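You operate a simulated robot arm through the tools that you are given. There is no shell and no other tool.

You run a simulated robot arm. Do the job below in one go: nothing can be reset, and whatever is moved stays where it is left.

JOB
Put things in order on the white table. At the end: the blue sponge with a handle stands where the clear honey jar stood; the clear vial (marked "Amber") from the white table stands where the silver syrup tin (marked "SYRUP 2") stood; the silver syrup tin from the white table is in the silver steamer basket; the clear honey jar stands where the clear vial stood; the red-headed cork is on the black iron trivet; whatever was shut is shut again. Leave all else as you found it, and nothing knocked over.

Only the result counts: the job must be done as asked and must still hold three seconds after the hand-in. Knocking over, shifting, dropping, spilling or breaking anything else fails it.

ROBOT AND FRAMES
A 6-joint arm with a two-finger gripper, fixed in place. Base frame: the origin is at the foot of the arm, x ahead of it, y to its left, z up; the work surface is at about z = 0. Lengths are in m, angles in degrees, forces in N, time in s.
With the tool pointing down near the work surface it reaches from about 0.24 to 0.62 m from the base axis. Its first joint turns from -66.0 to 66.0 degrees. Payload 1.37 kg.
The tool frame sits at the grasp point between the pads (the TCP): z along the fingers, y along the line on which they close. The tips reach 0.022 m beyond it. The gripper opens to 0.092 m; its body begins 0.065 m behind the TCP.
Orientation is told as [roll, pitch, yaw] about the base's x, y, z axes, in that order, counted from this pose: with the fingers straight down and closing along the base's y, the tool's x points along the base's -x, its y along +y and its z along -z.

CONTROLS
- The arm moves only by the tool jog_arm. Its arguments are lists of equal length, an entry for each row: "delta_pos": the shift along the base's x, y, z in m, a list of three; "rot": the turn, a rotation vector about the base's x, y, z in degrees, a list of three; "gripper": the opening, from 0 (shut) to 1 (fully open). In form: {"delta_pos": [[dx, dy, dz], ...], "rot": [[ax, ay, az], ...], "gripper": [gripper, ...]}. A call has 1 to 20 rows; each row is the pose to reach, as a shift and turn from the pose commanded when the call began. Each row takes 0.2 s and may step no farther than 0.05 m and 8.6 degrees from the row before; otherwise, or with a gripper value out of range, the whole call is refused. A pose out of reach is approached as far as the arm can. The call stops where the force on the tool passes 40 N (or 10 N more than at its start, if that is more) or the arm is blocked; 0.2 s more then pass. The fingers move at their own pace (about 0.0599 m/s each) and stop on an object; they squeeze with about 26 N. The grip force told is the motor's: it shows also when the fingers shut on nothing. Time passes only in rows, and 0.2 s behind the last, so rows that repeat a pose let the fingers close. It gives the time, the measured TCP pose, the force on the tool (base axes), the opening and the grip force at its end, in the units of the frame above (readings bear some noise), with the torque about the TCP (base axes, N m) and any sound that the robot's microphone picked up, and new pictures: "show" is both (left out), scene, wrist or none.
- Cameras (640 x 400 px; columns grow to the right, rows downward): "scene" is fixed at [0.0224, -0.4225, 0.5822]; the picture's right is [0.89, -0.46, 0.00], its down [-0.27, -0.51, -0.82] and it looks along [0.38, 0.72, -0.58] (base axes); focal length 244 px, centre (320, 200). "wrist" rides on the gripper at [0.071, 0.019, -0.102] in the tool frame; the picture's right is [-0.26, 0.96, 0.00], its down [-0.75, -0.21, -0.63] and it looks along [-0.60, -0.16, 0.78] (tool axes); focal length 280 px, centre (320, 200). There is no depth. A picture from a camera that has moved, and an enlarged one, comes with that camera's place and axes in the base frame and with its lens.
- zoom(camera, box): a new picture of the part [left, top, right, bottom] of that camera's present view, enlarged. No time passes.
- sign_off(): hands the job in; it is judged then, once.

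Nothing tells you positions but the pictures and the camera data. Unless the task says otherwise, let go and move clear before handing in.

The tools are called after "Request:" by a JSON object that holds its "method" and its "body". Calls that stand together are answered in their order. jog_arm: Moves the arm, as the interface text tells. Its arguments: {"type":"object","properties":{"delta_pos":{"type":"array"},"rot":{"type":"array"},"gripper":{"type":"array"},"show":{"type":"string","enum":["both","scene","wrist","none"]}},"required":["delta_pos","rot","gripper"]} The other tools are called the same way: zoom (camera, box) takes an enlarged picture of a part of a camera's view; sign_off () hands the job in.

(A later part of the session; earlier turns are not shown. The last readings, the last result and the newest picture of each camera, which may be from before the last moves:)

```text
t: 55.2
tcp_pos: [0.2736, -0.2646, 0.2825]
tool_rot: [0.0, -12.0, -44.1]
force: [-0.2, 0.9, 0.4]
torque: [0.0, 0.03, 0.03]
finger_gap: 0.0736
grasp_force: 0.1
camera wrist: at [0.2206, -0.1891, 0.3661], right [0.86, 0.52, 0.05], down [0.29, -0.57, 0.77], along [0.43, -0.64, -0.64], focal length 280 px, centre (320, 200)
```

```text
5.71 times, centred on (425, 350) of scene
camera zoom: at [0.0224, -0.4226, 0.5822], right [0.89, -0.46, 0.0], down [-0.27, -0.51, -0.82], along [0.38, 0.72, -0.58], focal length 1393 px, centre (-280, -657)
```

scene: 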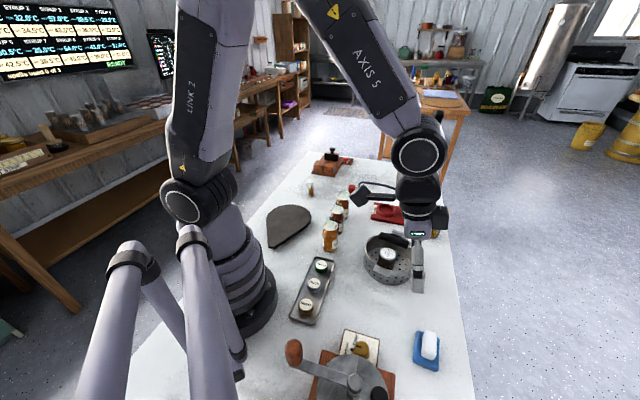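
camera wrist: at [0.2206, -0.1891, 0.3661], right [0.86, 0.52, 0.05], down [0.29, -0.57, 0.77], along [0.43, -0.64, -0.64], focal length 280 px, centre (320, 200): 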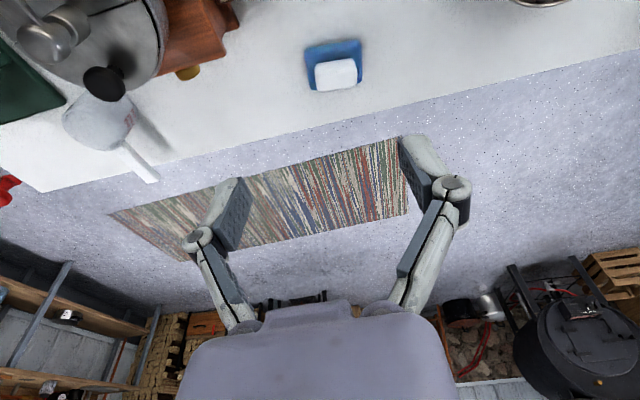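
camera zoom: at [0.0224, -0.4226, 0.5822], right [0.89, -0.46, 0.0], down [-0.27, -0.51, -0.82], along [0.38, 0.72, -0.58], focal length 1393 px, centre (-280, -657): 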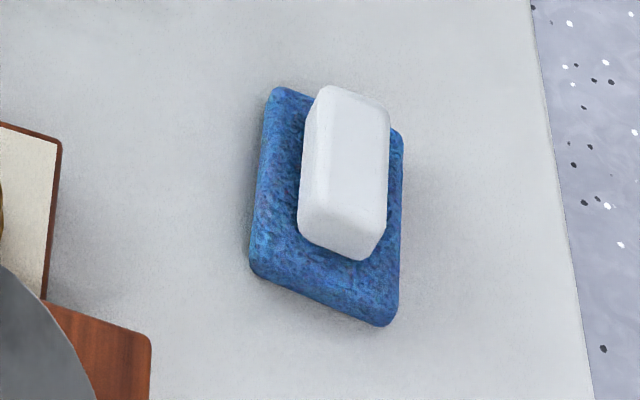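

The sponge measures about 0.066 by 0.05 m, centred near (0.336,-0.309), with its long axis at about 38.5°. I will turn the tool so the fingers close across the narrow side of the white handle, and hover above it.

Request:
{"method": "jog_arm", "body": {"delta_pos": [[0.006, -0.004, 0], [0.012, -0.008, 0], [0.018, -0.012, 0], [0.024, -0.016, 0], [0.03, -0.02, 0], [0.036, -0.025, 0], [0.042, -0.03, -0.01], [0.048, -0.034, -0.02], [0.054, -0.038, -0.04], [0.06, -0.042, -0.06], [0.0624, -0.0444, -0.08], [0.0624, -0.0444, -0.08]], "rot": [[0, 0, 7.5], [0, 0, 15], [0, 0, 22.5], [0, 0, 30], [0, 0, 37.5], [0, 0, 45], [0, 0, 52.5], [0, 0, 60], [0, 0, 67.5], [0, 0, 75], [0, 0, 82.5], [0, 0, 82.5]], "gripper": [0.8, 0.8, 0.8, 0.8, 0.8, 0.8, 0.8, 0.8, 0.8, 0.7, 0.7, 0.7]}}

```text
t: 57.8
tcp_pos: [0.3367, -0.3112, 0.2023]
tool_rot: [0.0, -12.1, 38.5]
force: [0.5, -0.3, 0.5]
torque: [-0.03, 0.01, 0.03]
finger_gap: 0.0645
grasp_force: 0.0
camera wrist: at [0.2523, -0.3523, 0.2855], right [-0.4, 0.91, 0.05], down [0.6, 0.22, 0.77], along [0.69, 0.34, -0.64], focal length 280 px, centre (320, 200)
```

scene: 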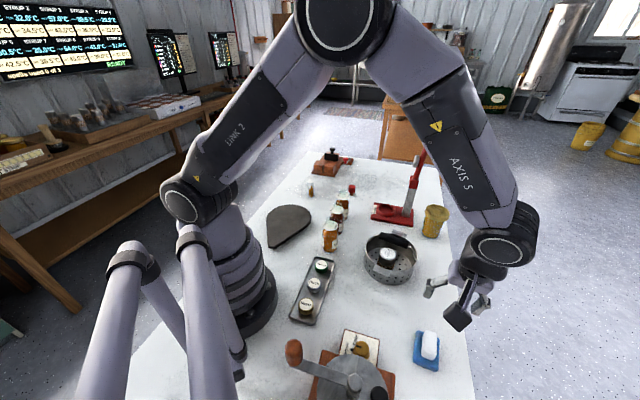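
wrist: 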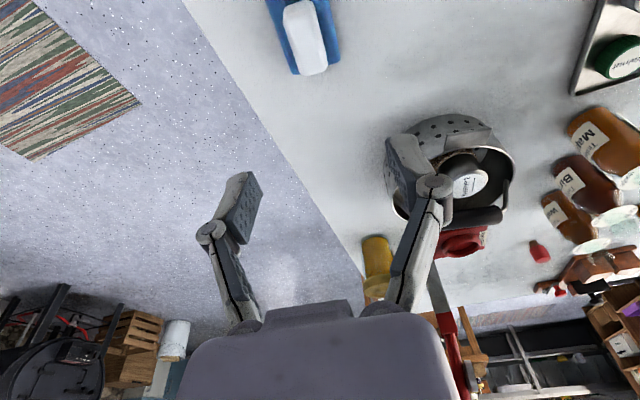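

Request:
{"method": "zoom", "body": {"camera": "wrist", "box": [240, 0, 370, 90]}}

Request:
{"method": "zoom", "body": {"camera": "scene", "box": [330, 250, 500, 390]}}

```text
4.44 times, centred on (305, 45) of wrist
camera zoom: at [0.2523, -0.3523, 0.2855], right [-0.4, 0.91, 0.05], down [0.6, 0.22, 0.77], along [0.69, 0.34, -0.64], focal length 1246 px, centre (387, 889)
```

zoom: 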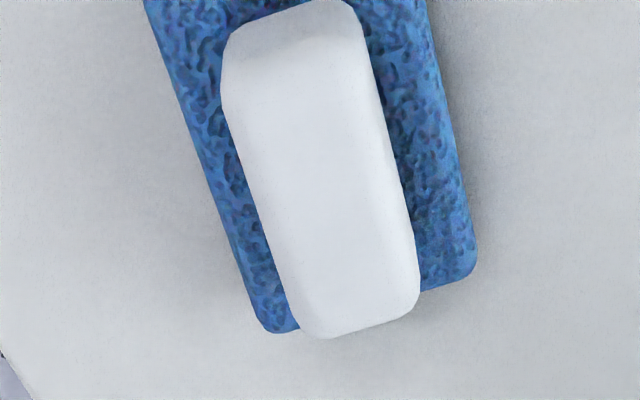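

```text
2.86 times, centred on (415, 320) of scene
camera zoom: at [0.0224, -0.4225, 0.5822], right [0.89, -0.46, 0.0], down [-0.27, -0.51, -0.82], along [0.38, 0.72, -0.58], focal length 696 px, centre (49, -143)
```

zoom: 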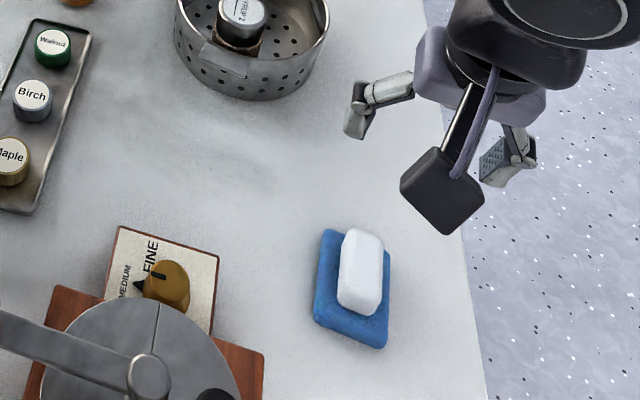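

The handle is aligned with the tool and within 2 mm of centre. I will descend partway and check heights.

Request:
{"method": "jog_arm", "body": {"delta_pos": [[0.0012, -0.0016, -0.04], [0.0012, -0.0016, -0.08], [0.0012, -0.0016, -0.11], [0.0012, -0.0016, -0.13], [0.0012, -0.0016, -0.13]], "rot": [[0, 0, 0], [0, 0, 0], [0, 0, 0], [0, 0, 0], [0, 0, 0]], "gripper": [0.7, 0.7, 0.7, 0.7, 0.7]}}

Request:
{"method": "zoom", "body": {"camera": "scene", "box": [370, 270, 480, 390]}}

Request:
{"method": "zoom", "body": {"camera": "wrist", "box": [200, 30, 460, 250]}}

```text
t: 59.0
tcp_pos: [0.3358, -0.3109, 0.0743]
tool_rot: [0.0, -11.9, 38.6]
force: [0.4, -0.6, -0.9]
torque: [0.05, -0.01, 0.02]
finger_gap: 0.0646
grasp_force: 0.1
camera wrist: at [0.252, -0.3531, 0.1576], right [-0.4, 0.92, 0.05], down [0.6, 0.22, 0.77], along [0.69, 0.34, -0.64], focal length 280 px, centre (320, 200)
```

scene: 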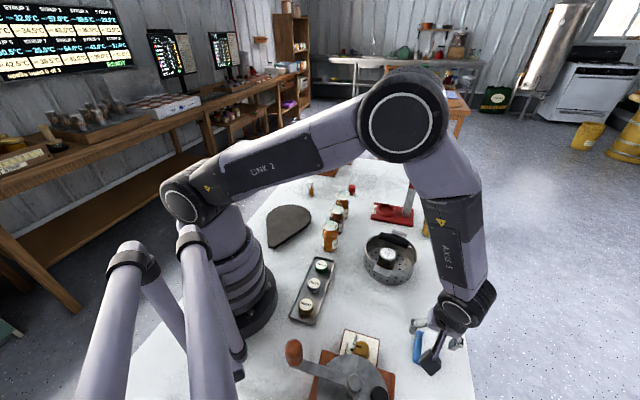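
wrist: 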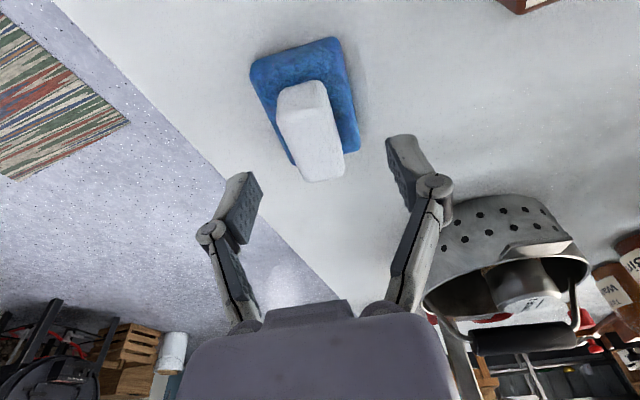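

```text
3.33 times, centred on (425, 330) of scene
camera zoom: at [0.0224, -0.4225, 0.5822], right [0.89, -0.46, 0.0], down [-0.27, -0.51, -0.82], along [0.38, 0.72, -0.58], focal length 812 px, centre (-30, -233)
```

zoom: 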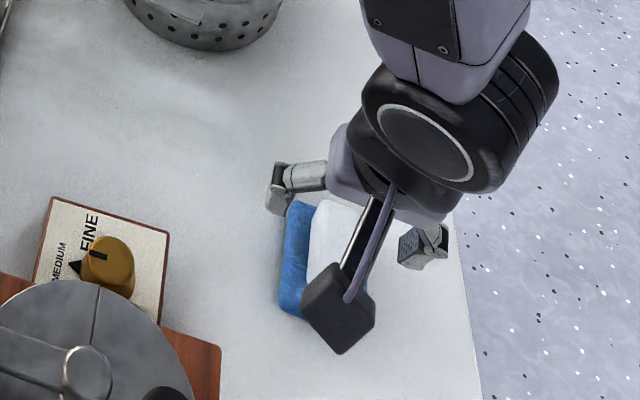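

```text
1.82 times, centred on (330, 140) of wrist
camera zoom: at [0.252, -0.3531, 0.1576], right [-0.4, 0.92, 0.05], down [0.6, 0.22, 0.77], along [0.69, 0.34, -0.64], focal length 510 px, centre (302, 309)
```

zoom: 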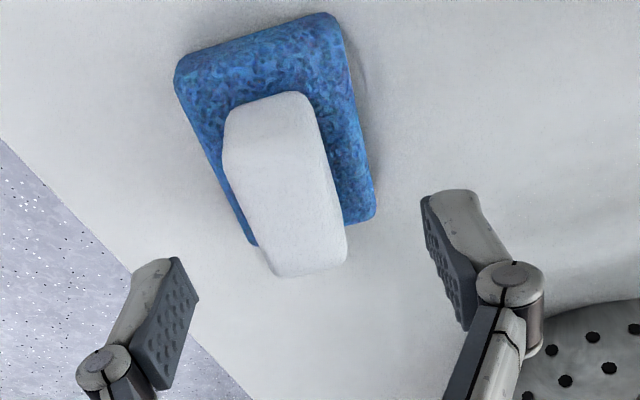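

The handle tops out at about z=0.043, and the sponge top is at about 0.02. I will lower to TCP z≈0.046 so the fingertips clear the sponge, then close on the handle.

Request:
{"method": "jog_arm", "body": {"delta_pos": [[0.0012, -0.0016, -0.01], [0.0012, -0.0016, -0.02], [0.0012, -0.0016, -0.028], [0.0012, -0.0016, -0.028], [0.0012, -0.0016, -0.028], [0.0012, -0.0016, -0.028], [0.0012, -0.0016, -0.028], [0.0012, -0.0016, -0.028]], "rot": [[0, 0, 0], [0, 0, 0], [0, 0, 0], [0, 0, 0], [0, 0, 0], [0, 0, 0], [0, 0, 0], [0, 0, 0]], "gripper": [0.7, 0.7, 0.7, 0.7, 0.4, 0.2, 0, 0]}}

Request:
{"method": "zoom", "body": {"camera": "wrist", "box": [200, 30, 460, 250]}}

```text
t: 60.8
tcp_pos: [0.3369, -0.312, 0.0443]
tool_rot: [0.1, -12.0, 38.5]
force: [0.4, -0.1, 0.1]
torque: [0.02, -0.02, -0.03]
finger_gap: 0.025
grasp_force: 25.7
camera wrist: at [0.2543, -0.3544, 0.1284], right [-0.4, 0.92, 0.05], down [0.6, 0.22, 0.77], along [0.69, 0.34, -0.64], focal length 280 px, centre (320, 200)
```

scene: 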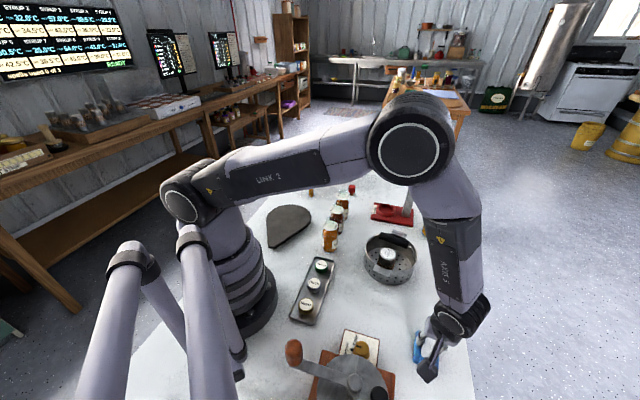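
wrist: 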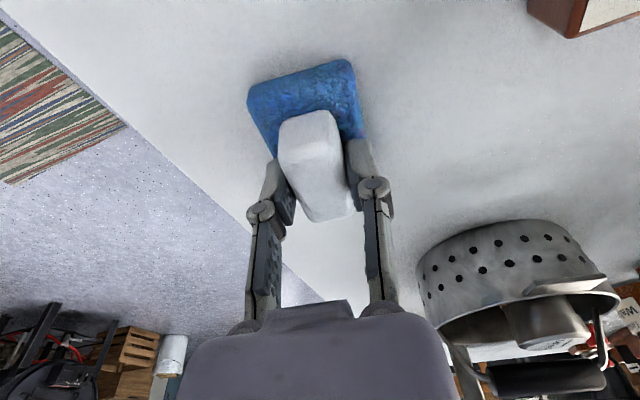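

```text
1.82 times, centred on (330, 140) of wrist
camera zoom: at [0.2543, -0.3544, 0.1284], right [-0.4, 0.92, 0.05], down [0.6, 0.22, 0.77], along [0.69, 0.34, -0.64], focal length 510 px, centre (302, 309)
```

zoom: 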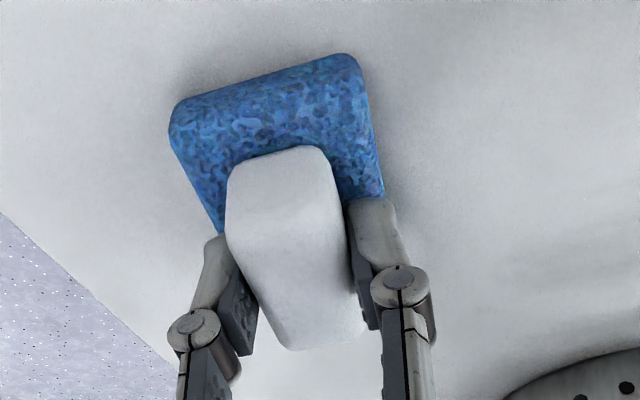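

The handle is gripped, with a gap of 0.025 m. I will lift and swing it round at a safe height to the far left.

Request:
{"method": "jog_arm", "body": {"delta_pos": [[0, 0, 0.03], [0, 0, 0.075], [0, 0, 0.12], [0, 0, 0.165], [0, 0, 0.21], [0, 0, 0.225], [0, 0, 0.225]], "rot": [[0, 0, 0], [0, 0, 0], [0, 0, 0], [0, 0, 0], [0, 0, 0], [0, 0, 0], [0, 0, 0]], "gripper": [0, 0, 0, 0, 0, 0, 0], "show": "wrist"}}

Request:
{"method": "jog_arm", "body": {"delta_pos": [[0.0273, 0.0344, 0], [0.0513, 0.0711, 0], [0.0717, 0.1098, 0], [0.0883, 0.1503, 0], [0.0999, 0.1922, 0], [0.1084, 0.2348, 0], [0.1127, 0.2779, 0], [0.1129, 0.321, 0], [0.109, 0.364, 0], [0.101, 0.4062, 0], [0.089, 0.4474, 0], [0.0731, 0.4872, 0], [0.0536, 0.5252, 0], [0.0306, 0.561, 0], [0.0035, 0.5938, 0], [-0.0257, 0.6244, 0], [-0.0577, 0.652, 0], [-0.0577, 0.652, 0]], "rot": [[0, 0, 0.7], [0, 0, 1.4], [0, 0, 2.1], [0, 0, 2.8], [0, 0, 3.6], [0, 0, 4.3], [0, 0, 5], [0, 0, 5.7], [0, 0, 6.4], [0, 0, 7.1], [0, 0, 7.8], [0, 0, 8.5], [0, 0, 9.3], [0, 0, 10], [0, 0, 10.7], [0, 0, 11.4], [0, 0, 12.1], [0, 0, 12.1]], "gripper": [0, 0, 0, 0, 0, 0, 0, 0, 0, 0, 0, 0, 0, 0, 0, 0, 0, 0]}}

```text
t: 62.4
tcp_pos: [0.3381, -0.3117, 0.2686]
tool_rot: [0.0, -12.0, 38.3]
force: [-0.6, 0.9, -0.6]
torque: [-0.01, -0.01, -0.01]
finger_gap: 0.0248
grasp_force: 25.9
camera wrist: at [0.2539, -0.3549, 0.3536], right [-0.4, 0.92, 0.05], down [0.6, 0.22, 0.77], along [0.69, 0.34, -0.64], focal length 280 px, centre (320, 200)
```

wrist: 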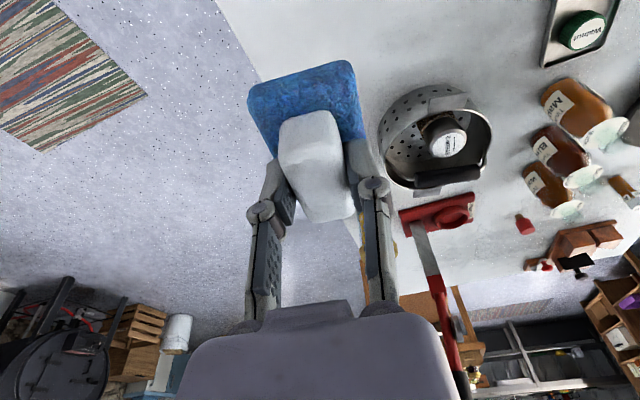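

```text
t: 66.2
tcp_pos: [0.2806, 0.3392, 0.269]
tool_rot: [0.0, -12.0, 50.6]
force: [0.6, -0.2, -0.1]
torque: [0.04, 0.0, 0.0]
finger_gap: 0.0248
grasp_force: 26.4
camera wrist: at [0.206, 0.28, 0.3533], right [-0.58, 0.81, 0.05], down [0.54, 0.34, 0.77], along [0.6, 0.48, -0.64], focal length 280 px, centre (320, 200)
```

scene: 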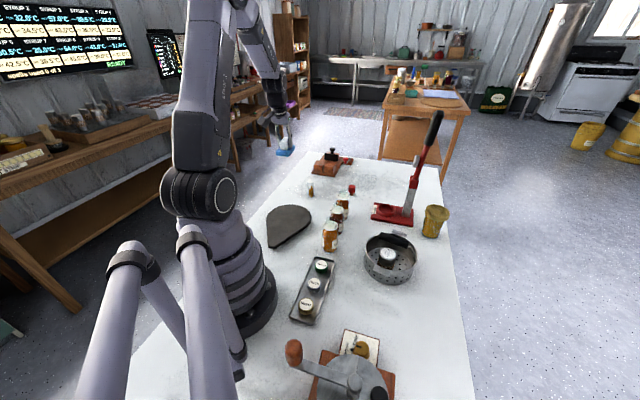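
wrist: 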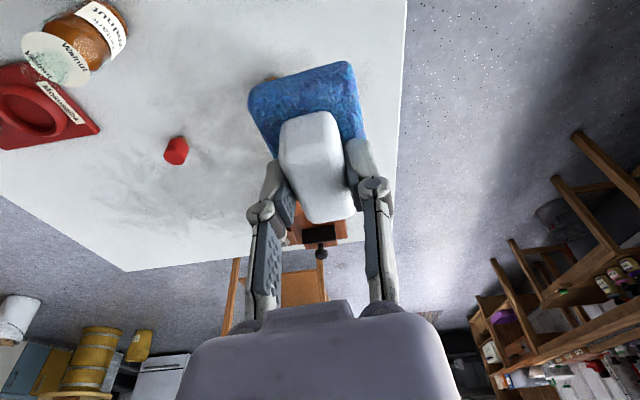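

The sponge hangs level. I will extend over the jar's old spot at about (0.403,0.490) and lower toward the table.

Request:
{"method": "jog_arm", "body": {"delta_pos": [[0.03, 0.037, 0], [0.06, 0.074, 0], [0.09, 0.111, -0.01], [0.1214, 0.1498, -0.02], [0.1214, 0.1498, -0.06], [0.1214, 0.1498, -0.1], [0.1214, 0.1498, -0.14], [0.1214, 0.1498, -0.17], [0.1214, 0.1498, -0.17]], "rot": [[0, 0, 0], [0, 0, 0], [0, 0, 0], [0, 0, 0], [0, 0, 0], [0, 0, 0], [0, 0, 0], [0, 0, 0], [0, 0, 0]], "gripper": [0, 0, 0, 0, 0, 0, 0, 0, 0]}}

Request:
{"method": "zoom", "body": {"camera": "scene", "box": [270, 120, 370, 205]}}

```text
refused: row 4 steps farther than a row can; nothing moved
```

```text
4.71 times, centred on (320, 162) of scene
camera zoom: at [0.0224, -0.4225, 0.5822], right [0.89, -0.46, 0.0], down [-0.27, -0.51, -0.82], along [0.38, 0.72, -0.58], focal length 1147 px, centre (320, 376)
```

zoom: 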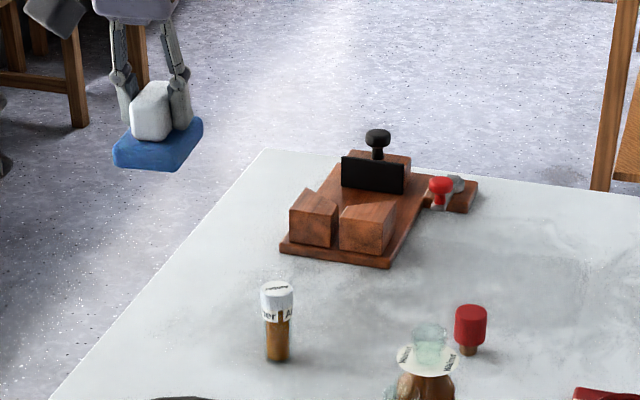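

The call was refused because one row was slightly too long, and nothing moved. I will resend it with shorter steps.

Request:
{"method": "jog_arm", "body": {"delta_pos": [[0.025, 0.031, 0], [0.05, 0.062, 0], [0.075, 0.093, -0.005], [0.1, 0.124, -0.015], [0.1214, 0.1498, -0.025], [0.1214, 0.1498, -0.06], [0.1214, 0.1498, -0.1], [0.1214, 0.1498, -0.14], [0.1214, 0.1498, -0.17], [0.1214, 0.1498, -0.17]], "rot": [[0, 0, 0], [0, 0, 0], [0, 0, 0], [0, 0, 0], [0, 0, 0], [0, 0, 0], [0, 0, 0], [0, 0, 0], [0, 0, 0], [0, 0, 0]], "gripper": [0, 0, 0, 0, 0, 0, 0, 0, 0, 0]}}

Request:
{"method": "zoom", "body": {"camera": "scene", "box": [270, 120, 370, 205]}}

```text
t: 68.4
tcp_pos: [0.4019, 0.49, 0.0973]
tool_rot: [0.0, -12.0, 50.5]
force: [0.1, 1.0, 1.2]
torque: [-0.04, -0.05, 0.01]
finger_gap: 0.0248
grasp_force: 25.8
camera wrist: at [0.3286, 0.4307, 0.1818], right [-0.58, 0.81, 0.05], down [0.54, 0.34, 0.77], along [0.6, 0.48, -0.64], focal length 280 px, centre (320, 200)
```

scene: 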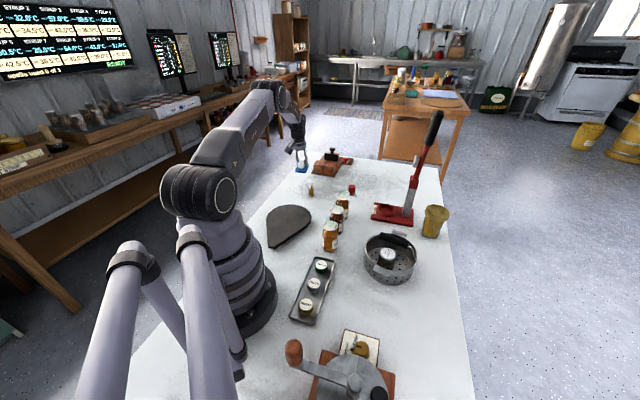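
wrist: 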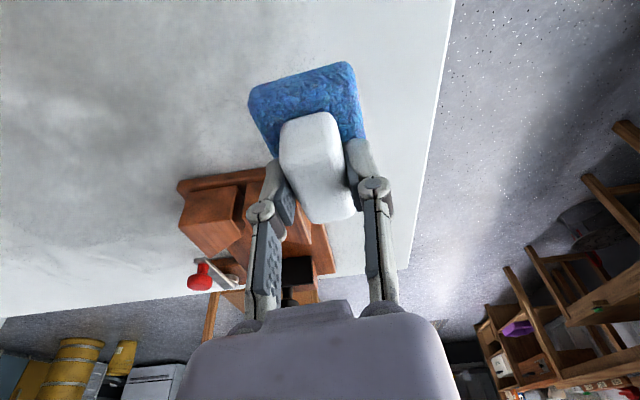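

```text
4.71 times, centred on (320, 162) of scene
camera zoom: at [0.0224, -0.4225, 0.5822], right [0.89, -0.46, 0.0], down [-0.27, -0.51, -0.82], along [0.38, 0.72, -0.58], focal length 1147 px, centre (320, 376)
```

zoom: 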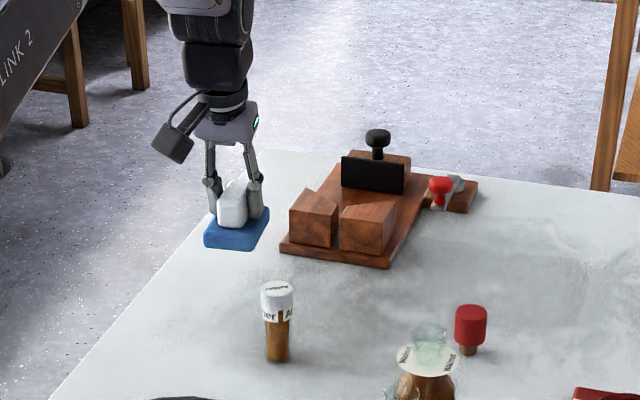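

The sponge is over the jar's old place and clear of the wooden press. I will lower it to just above the table.

Request:
{"method": "jog_arm", "body": {"delta_pos": [[0, 0, -0.02], [0, 0, -0.038], [0, 0, -0.046], [0, 0, -0.046]], "rot": [[0, 0, 0], [0, 0, 0], [0, 0, 0], [0, 0, 0]], "gripper": [0, 0, 0, 0]}}

Request:
{"method": "zoom", "body": {"camera": "scene", "box": [270, 120, 370, 205]}}

```text
t: 69.4
tcp_pos: [0.4016, 0.4899, 0.0536]
tool_rot: [0.0, -12.0, 50.6]
force: [0.5, 0.4, 0.5]
torque: [-0.01, -0.01, 0.05]
finger_gap: 0.025
grasp_force: 26.0
camera wrist: at [0.3279, 0.4306, 0.1371], right [-0.58, 0.81, 0.05], down [0.54, 0.34, 0.77], along [0.6, 0.48, -0.64], focal length 280 px, centre (320, 200)
```

scene: 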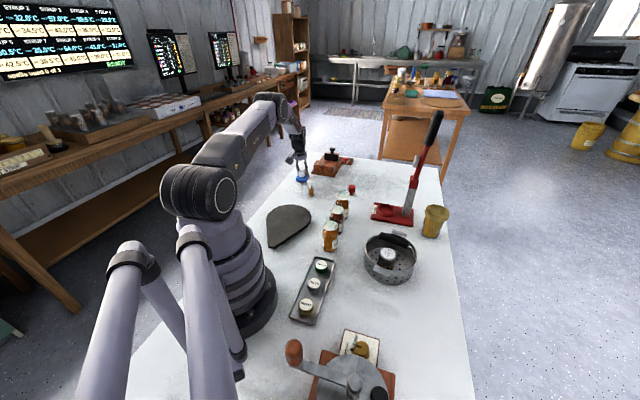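
wrist: 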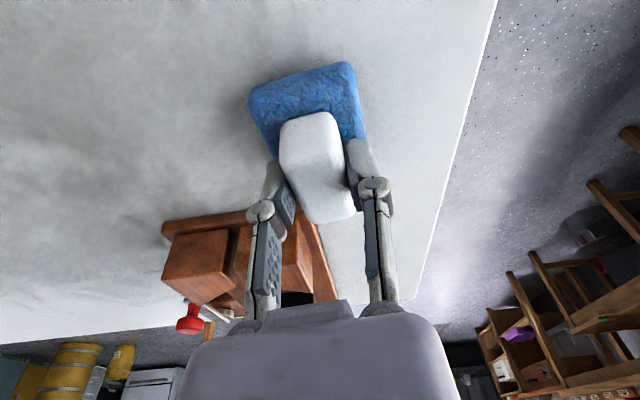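

```text
4.71 times, centred on (320, 162) of scene
camera zoom: at [0.0224, -0.4225, 0.5822], right [0.89, -0.46, 0.0], down [-0.27, -0.51, -0.82], along [0.38, 0.72, -0.58], focal length 1147 px, centre (320, 376)
```

zoom: 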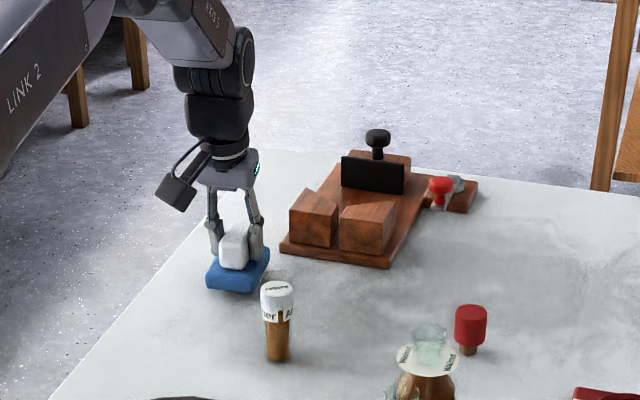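

The sponge is about 8 mm up. I will creep down to contact.

Request:
{"method": "jog_arm", "body": {"delta_pos": [[0, 0, -0.002], [0, 0, -0.004], [0, 0, -0.006], [0, 0, -0.006]], "rot": [[0, 0, 0], [0, 0, 0], [0, 0, 0], [0, 0, 0]], "gripper": [0, 0, 0, 0], "show": "none"}}

Request:
{"method": "jog_arm", "body": {"delta_pos": [[0, 0, -0.0007], [0, 0, -0.0014], [0, 0, -0.0014]], "rot": [[0, 0, 0], [0, 0, 0], [0, 0, 0]], "gripper": [0, 0, 0], "show": "none"}}

```text
t: 70.4
tcp_pos: [0.4022, 0.4888, 0.0478]
tool_rot: [0.0, -12.0, 50.6]
force: [1.2, -0.1, -1.3]
torque: [0.0, 0.0, -0.01]
finger_gap: 0.0251
grasp_force: 25.7
```

```text
t: 71.2
tcp_pos: [0.4015, 0.4885, 0.0455]
tool_rot: [-0.1, -12.0, 50.6]
force: [0.7, 0.2, -0.1]
torque: [0.03, 0.0, 0.0]
finger_gap: 0.0248
grasp_force: 25.6
```

Request:
{"method": "jog_arm", "body": {"delta_pos": [[0, 0, -0.0007], [0, 0, -0.0014], [0, 0, -0.0014]], "rot": [[0, 0, 0], [0, 0, 0], [0, 0, 0]], "gripper": [0, 0, 0], "show": "none"}}

```text
t: 72.0
tcp_pos: [0.4025, 0.4895, 0.0439]
tool_rot: [0.0, -12.1, 50.6]
force: [0.0, -0.2, 0.9]
torque: [-0.09, 0.02, 0.0]
finger_gap: 0.0248
grasp_force: 25.7
```

Request:
{"method": "jog_arm", "body": {"delta_pos": [[0, 0, -0.0006], [0, 0, -0.0012], [0, 0, -0.0012]], "rot": [[0, 0, 0], [0, 0, 0], [0, 0, 0]], "gripper": [0, 0, 0], "show": "wrist"}}

```text
t: 72.8
tcp_pos: [0.4026, 0.4891, 0.0436]
tool_rot: [0.0, -12.1, 50.7]
force: [-2.1, -4.0, 12.3]
torque: [-0.25, 0.19, 0.02]
finger_gap: 0.0247
grasp_force: 26.2
camera wrist: at [0.3288, 0.431, 0.128], right [-0.58, 0.81, 0.06], down [0.54, 0.34, 0.77], along [0.61, 0.48, -0.64], focal length 280 px, centre (320, 200)
```

wrist: 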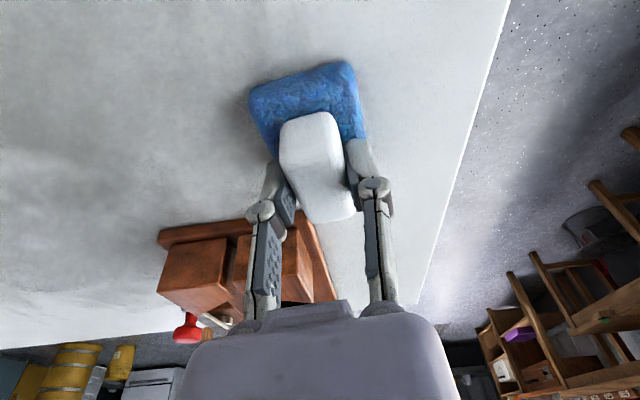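

The sponge is on the table at 12 N. I will ease off, release and rise.

Request:
{"method": "jog_arm", "body": {"delta_pos": [[0, 0, 0.0005], [0, 0, 0.0005], [0, 0, 0.0005], [0, 0, 0.0005], [0, 0, 0.0005], [0, 0, 0.012], [0, 0, 0.035], [0, 0, 0.07], [0, 0, 0.11], [0, 0, 0.155], [0, 0, 0.2], [0, 0, 0.2]], "rot": [[0, 0, 0], [0, 0, 0], [0, 0, 0], [0, 0, 0], [0, 0, 0], [0, 0, 0], [0, 0, 0], [0, 0, 0], [0, 0, 0], [0, 0, 0], [0, 0, 0], [0, 0, 0]], "gripper": [0, 0.35, 0.45, 0.55, 0.6, 0.6, 0.6, 0.6, 0.6, 0.6, 0.6, 0.6]}}

Request:
{"method": "zoom", "body": {"camera": "scene", "box": [270, 140, 370, 205]}}

```text
t: 75.4
tcp_pos: [0.4007, 0.4905, 0.2441]
tool_rot: [0.0, -12.1, 50.7]
force: [0.0, -0.2, 0.1]
torque: [-0.03, 0.0, 0.0]
finger_gap: 0.0554
grasp_force: 0.0
camera wrist: at [0.3276, 0.4314, 0.3278], right [-0.58, 0.81, 0.05], down [0.54, 0.34, 0.77], along [0.6, 0.48, -0.64], focal length 280 px, centre (320, 200)
```

scene: 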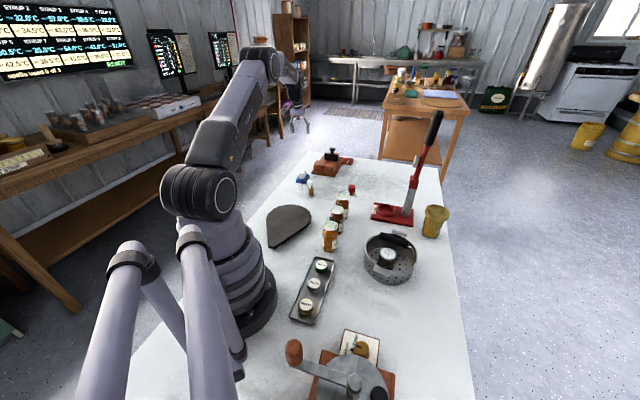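
wrist: 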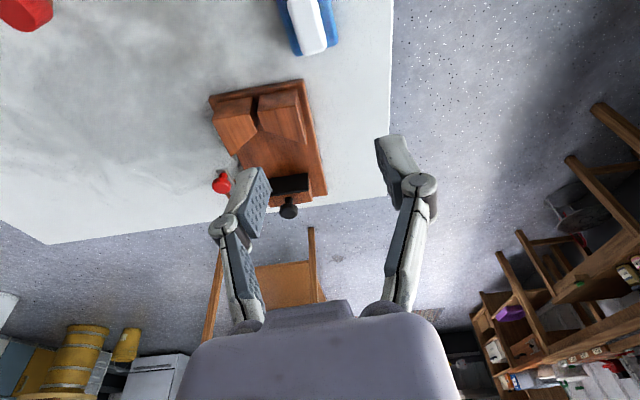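

```text
6.15 times, centred on (320, 172) of scene
camera zoom: at [0.0224, -0.4225, 0.5822], right [0.89, -0.46, 0.0], down [-0.27, -0.51, -0.82], along [0.38, 0.72, -0.58], focal length 1500 px, centre (320, 369)
```

zoom: 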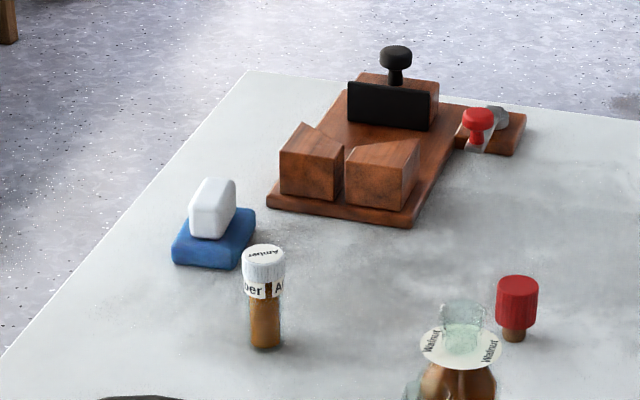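

The sponge stands where the jar was, and the vial is upright at the tin's old place. The last move is the cork, so I will go above it at about (0.536,0.282).

Request:
{"method": "jog_arm", "body": {"delta_pos": [[0.02, -0.03, 0], [0.04, -0.06, 0], [0.06, -0.092, -0.005], [0.08, -0.124, -0.015], [0.1, -0.156, -0.03], [0.12, -0.187, -0.05], [0.1353, -0.2085, -0.07], [0.1353, -0.2085, -0.09], [0.1353, -0.2085, -0.09]], "rot": [[0, 0, -3], [0, 0, -6], [0, 0, -9], [0, 0, -12], [0, 0, -15], [0, 0, -19], [0, 0, -22.9], [0, 0, -22.9], [0, 0, -22.9]], "gripper": [0.6, 0.6, 0.6, 0.6, 0.6, 0.6, 0.6, 0.6, 0.6]}}

Request:
{"method": "zoom", "body": {"camera": "wrist", "box": [240, 0, 400, 150]}}

```text
t: 77.4
tcp_pos: [0.5366, 0.2827, 0.1533]
tool_rot: [0.1, -12.1, 27.6]
force: [0.6, -0.3, 0.0]
torque: [0.02, 0.0, -0.03]
finger_gap: 0.0552
grasp_force: 0.1
camera wrist: at [0.4457, 0.2563, 0.2379], right [-0.22, 0.97, 0.05], down [0.63, 0.1, 0.77], along [0.74, 0.2, -0.64], focal length 280 px, centre (320, 200)
```

scene: 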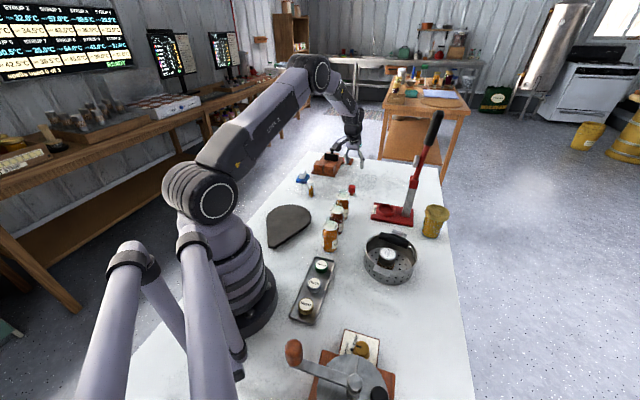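
wrist: 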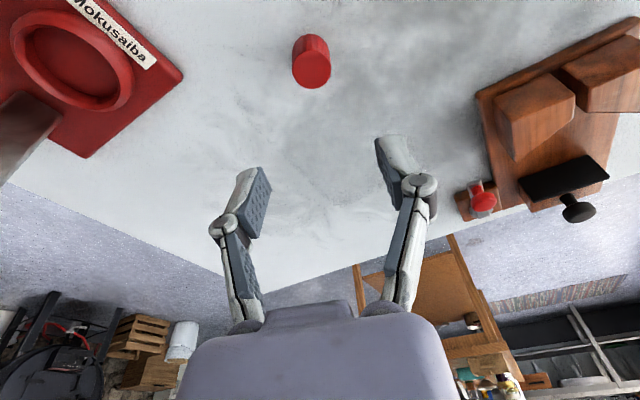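

```text
2.67 times, centred on (320, 75) of wrist
camera zoom: at [0.4457, 0.2563, 0.2379], right [-0.22, 0.97, 0.05], down [0.63, 0.1, 0.77], along [0.74, 0.2, -0.64], focal length 748 px, centre (320, 533)
```

zoom: 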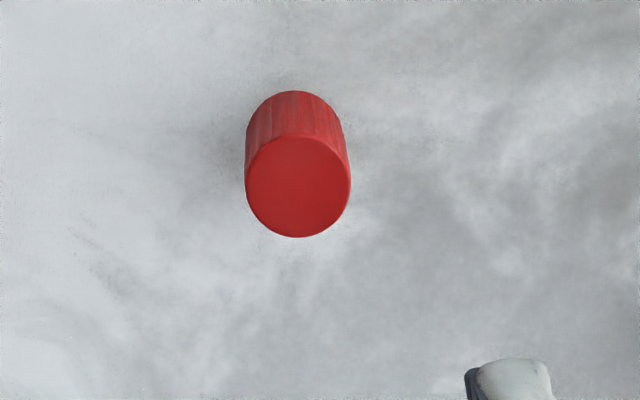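

The cork is exactly under the tool. I will descend and close on its red head.

Request:
{"method": "jog_arm", "body": {"delta_pos": [[0.001, 0, -0.04], [0.001, 0, -0.08], [0.001, 0, -0.1], [0.001, 0, -0.112], [0.001, 0, -0.117], [0.001, 0, -0.117], [0.001, 0, -0.117], [0.001, 0, -0.117], [0.001, 0, -0.117], [0.001, 0, -0.117]], "rot": [[0, 0, 0], [0, 0, 0], [0, 0, 0], [0, 0, 0], [0, 0, 0], [0, 0, 0], [0, 0, 0], [0, 0, 0], [0, 0, 0], [0, 0, 0]], "gripper": [0.6, 0.6, 0.6, 0.6, 0.6, 0.6, 0.4, 0.2, 0, 0]}}

Request:
{"method": "zoom", "body": {"camera": "wrist", "box": [220, 80, 420, 280]}}

```text
t: 79.6
tcp_pos: [0.538, 0.2821, 0.0364]
tool_rot: [0.0, -12.0, 27.7]
force: [0.5, -0.4, 0.2]
torque: [-0.01, 0.01, 0.0]
finger_gap: 0.0256
grasp_force: 26.2
camera wrist: at [0.4476, 0.2562, 0.1204], right [-0.22, 0.97, 0.05], down [0.63, 0.1, 0.77], along [0.74, 0.2, -0.64], focal length 280 px, centre (320, 200)
```

scene: 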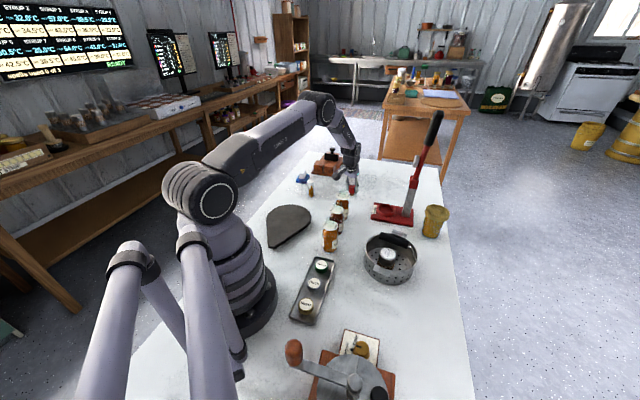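
wrist: 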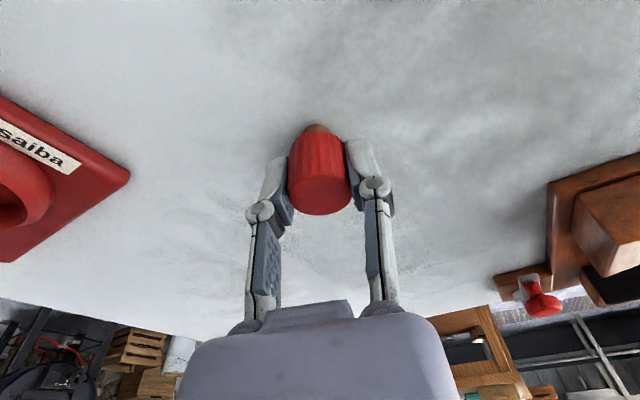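

```text
2.00 times, centred on (320, 180) of wrist
camera zoom: at [0.4476, 0.2562, 0.1204], right [-0.22, 0.97, 0.05], down [0.63, 0.1, 0.77], along [0.74, 0.2, -0.64], focal length 561 px, centre (320, 240)
```

zoom: 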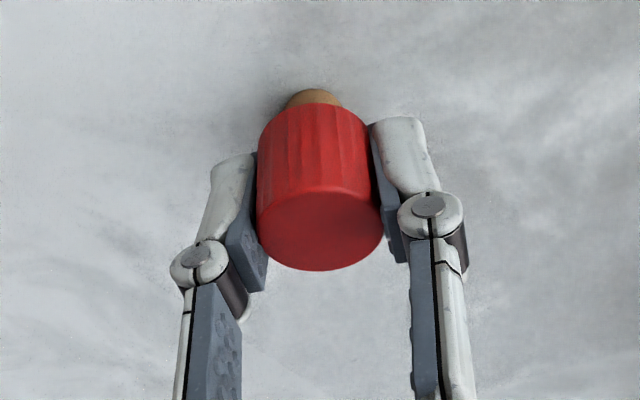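

The cork is gripped. I will lift it and carry it to the trivet, whose disc is centred near (0.235,0.236) with a radius of about 0.08 m.

Request:
{"method": "jog_arm", "body": {"delta_pos": [[0, 0, 0.03], [0, 0, 0.075], [0, 0, 0.12], [-0.02, 0, 0.155], [-0.06, -0.006, 0.17], [-0.105, -0.012, 0.17], [-0.15, -0.02, 0.17], [-0.195, -0.026, 0.17], [-0.24, -0.032, 0.165], [-0.275, -0.037, 0.155], [-0.293, -0.039, 0.14], [-0.293, -0.039, 0.14]], "rot": [[0, 0, 0], [0, 0, 0], [0, 0, 0], [0, 0, 0], [0, 0, 2.5], [0, 0, 5], [0, 0, 8], [0, 0, 11], [0, 0, 14], [0, 0, 16], [0, 0, 17.1], [0, 0, 17.1]], "gripper": [0, 0, 0, 0, 0, 0, 0, 0, 0, 0, 0, 0]}}

Request:
{"method": "zoom", "body": {"camera": "scene", "box": [240, 130, 360, 270]}}

```text
t: 82.2
tcp_pos: [0.2429, 0.2416, 0.1755]
tool_rot: [0.0, -12.0, 44.7]
force: [-0.3, -0.1, -1.0]
torque: [0.04, 0.01, 0.0]
finger_gap: 0.0257
grasp_force: 26.1
camera wrist: at [0.1643, 0.1902, 0.2603], right [-0.5, 0.87, 0.05], down [0.57, 0.28, 0.77], along [0.65, 0.41, -0.64], focal length 280 px, centre (320, 200)
```

scene: 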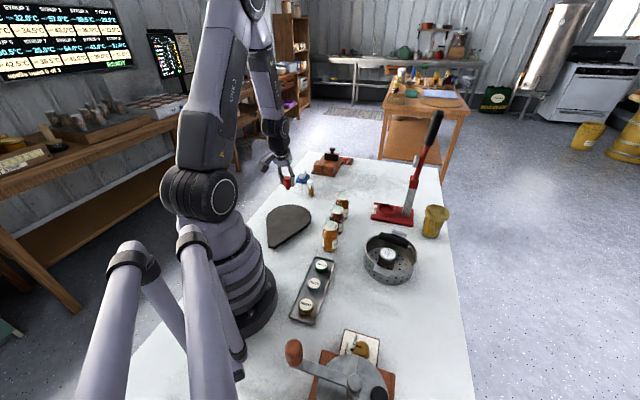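
wrist: 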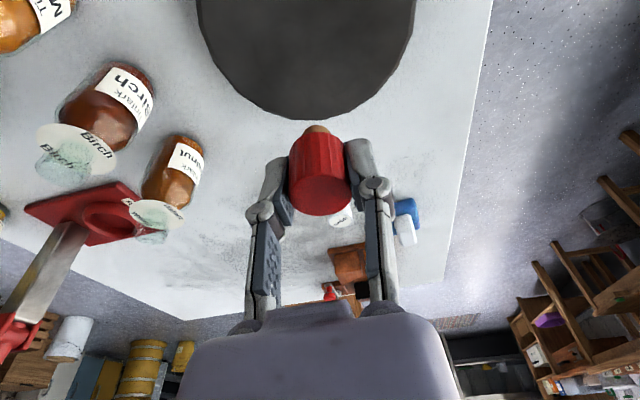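

```text
2.86 times, centred on (300, 200) of scene
camera zoom: at [0.0224, -0.4225, 0.5822], right [0.89, -0.46, 0.0], down [-0.27, -0.51, -0.82], along [0.38, 0.72, -0.58], focal length 696 px, centre (377, 200)
```

zoom: 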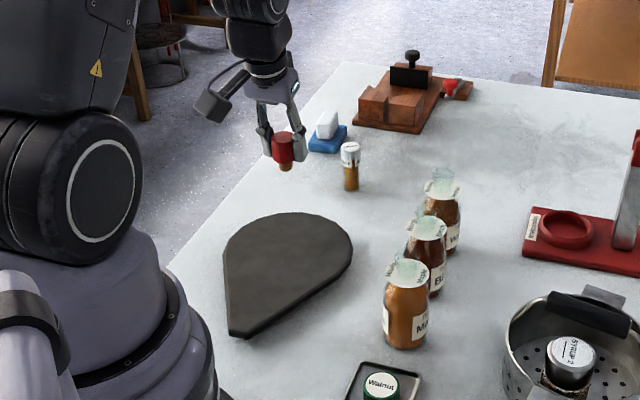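

The cork is over the middle of the trivet. I will lower it to just above and then creep down to contact.

Request:
{"method": "jog_arm", "body": {"delta_pos": [[0, 0, -0.04], [0, 0, -0.08], [0, 0, -0.105], [0, 0, -0.11], [0, 0, -0.11]], "rot": [[0, 0, 0], [0, 0, 0], [0, 0, 0], [0, 0, 0], [0, 0, 0]], "gripper": [0, 0, 0, 0, 0]}}

Request:
{"method": "zoom", "body": {"camera": "scene", "box": [240, 170, 340, 260]}}

Request:
{"method": "zoom", "body": {"camera": "wrist", "box": [220, 80, 420, 280]}}

```text
t: 83.4
tcp_pos: [0.2443, 0.2418, 0.0668]
tool_rot: [0.1, -12.2, 44.8]
force: [-0.6, 0.4, -1.1]
torque: [0.05, 0.0, -0.02]
finger_gap: 0.0259
grasp_force: 26.1
camera wrist: at [0.1663, 0.1909, 0.1503], right [-0.5, 0.87, 0.05], down [0.57, 0.28, 0.77], along [0.65, 0.41, -0.64], focal length 280 px, centre (320, 200)
```

scene: 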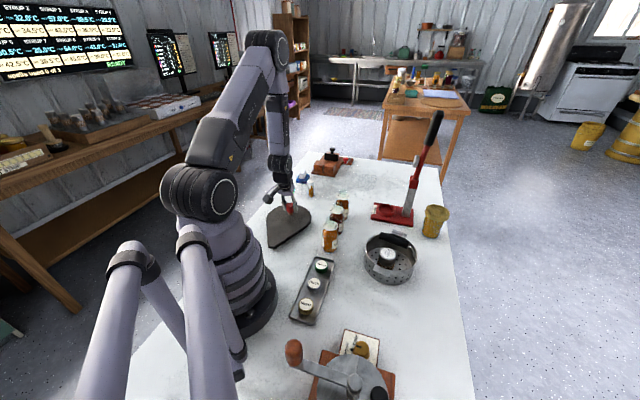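
wrist: 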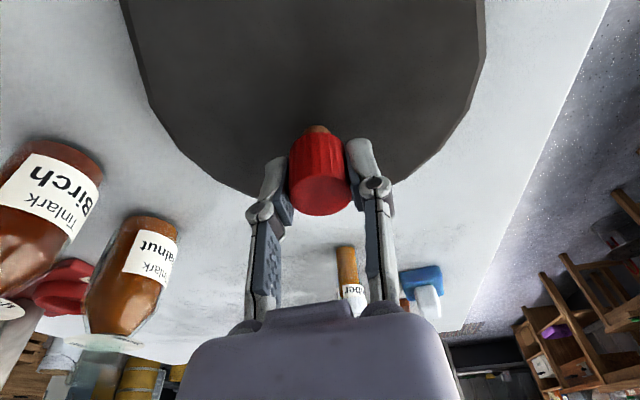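

```text
4.44 times, centred on (290, 215) of scene
camera zoom: at [0.0224, -0.4225, 0.5822], right [0.89, -0.46, 0.0], down [-0.27, -0.51, -0.82], along [0.38, 0.72, -0.58], focal length 1083 px, centre (453, 133)
```

zoom: 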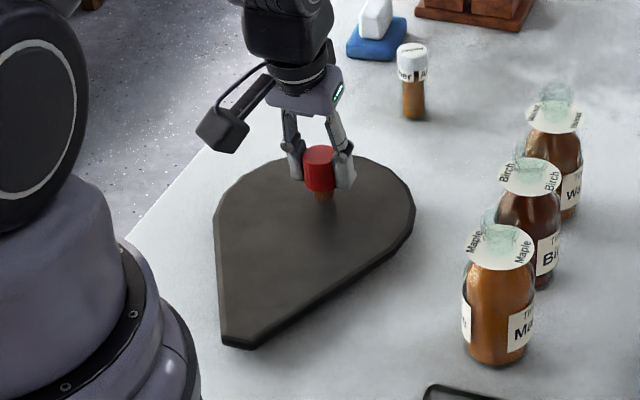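

```text
2.00 times, centred on (320, 180) of wrist
camera zoom: at [0.1663, 0.1909, 0.1503], right [-0.5, 0.87, 0.05], down [0.57, 0.28, 0.77], along [0.65, 0.41, -0.64], focal length 561 px, centre (320, 240)
```

zoom: 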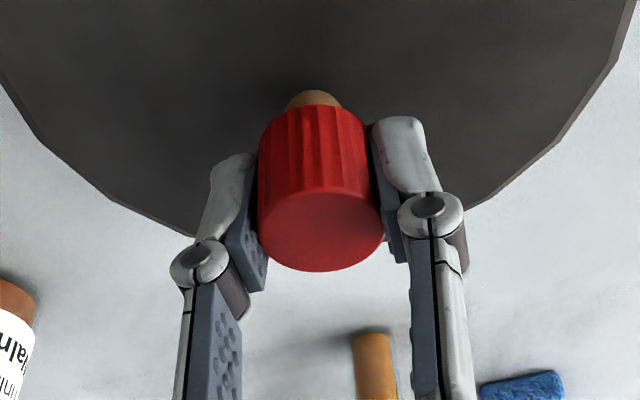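

Request:
{"method": "jog_arm", "body": {"delta_pos": [[0, 0, -0.002], [0, 0, -0.004], [0, 0, -0.006], [0, 0, -0.008], [0, 0, -0.008]], "rot": [[0, 0, 0], [0, 0, 0], [0, 0, 0], [0, 0, 0], [0, 0, 0]], "gripper": [0, 0, 0, 0, 0], "show": "none"}}

Request:
{"method": "zoom", "body": {"camera": "scene", "box": [260, 190, 320, 240]}}

```text
t: 84.6
tcp_pos: [0.2465, 0.2418, 0.0589]
tool_rot: [0.0, -12.2, 44.8]
force: [-1.7, 1.4, 23.2]
torque: [0.04, 0.07, 0.0]
finger_gap: 0.0258
grasp_force: 25.9
```

```text
8.00 times, centred on (290, 215) of scene
camera zoom: at [0.0224, -0.4226, 0.5821], right [0.89, -0.46, 0.0], down [-0.27, -0.51, -0.82], along [0.38, 0.73, -0.58], focal length 1950 px, centre (560, 80)
```

zoom: 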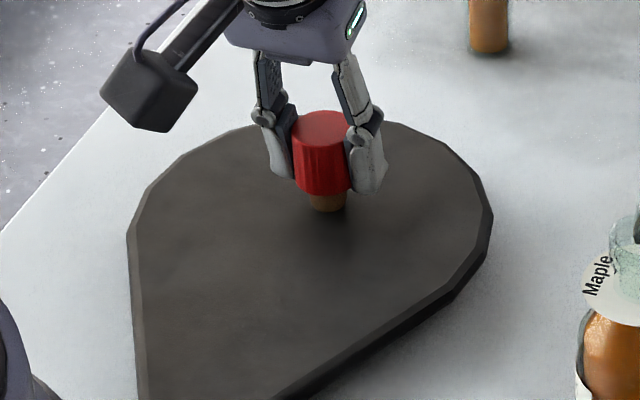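

Contact at 23 N, so the trivet's top is at about z=0.022. I will ease off, open and rise straight up.

Request:
{"method": "jog_arm", "body": {"delta_pos": [[0, 0, 0.0015], [0, 0, 0.0015], [0, 0, 0.0015], [0, 0, 0.0015], [0, 0, 0.0015], [0, 0, 0.0015]], "rot": [[0, 0, 0], [0, 0, 0], [0, 0, 0], [0, 0, 0], [0, 0, 0], [0, 0, 0]], "gripper": [0, 0, 0.32, 0.38, 0.48, 0.6]}}

Request:
{"method": "zoom", "body": {"camera": "scene", "box": [260, 190, 320, 240]}}

```text
t: 86.0
tcp_pos: [0.2469, 0.2418, 0.06]
tool_rot: [0.1, -12.1, 44.8]
force: [1.2, 0.2, -0.3]
torque: [0.02, 0.01, 0.03]
finger_gap: 0.0552
grasp_force: 0.1
camera wrist: at [0.1666, 0.19, 0.1439], right [-0.5, 0.87, 0.05], down [0.57, 0.28, 0.77], along [0.65, 0.41, -0.64], focal length 280 px, centre (320, 200)
```

scene: 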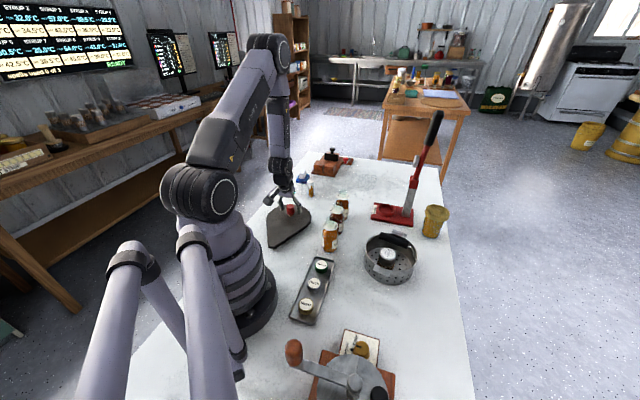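
wrist: 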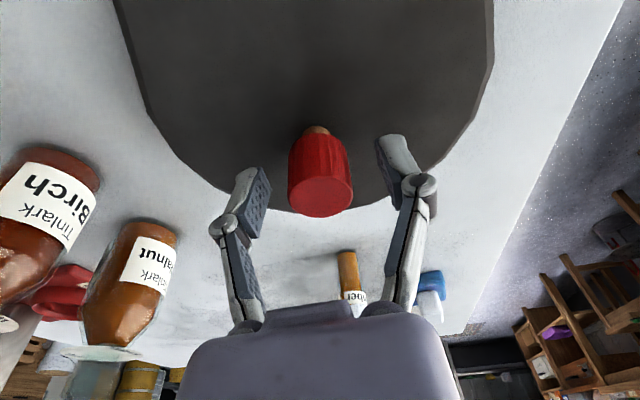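

```text
8.00 times, centred on (290, 215) of scene
camera zoom: at [0.0224, -0.4225, 0.5822], right [0.89, -0.46, 0.0], down [-0.27, -0.51, -0.82], along [0.38, 0.72, -0.58], focal length 1950 px, centre (560, 80)
```

zoom: 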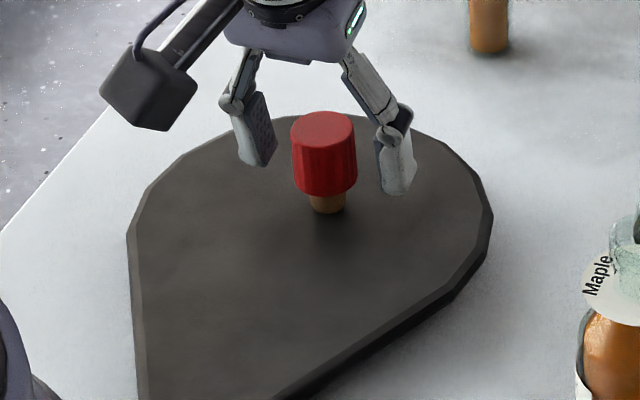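

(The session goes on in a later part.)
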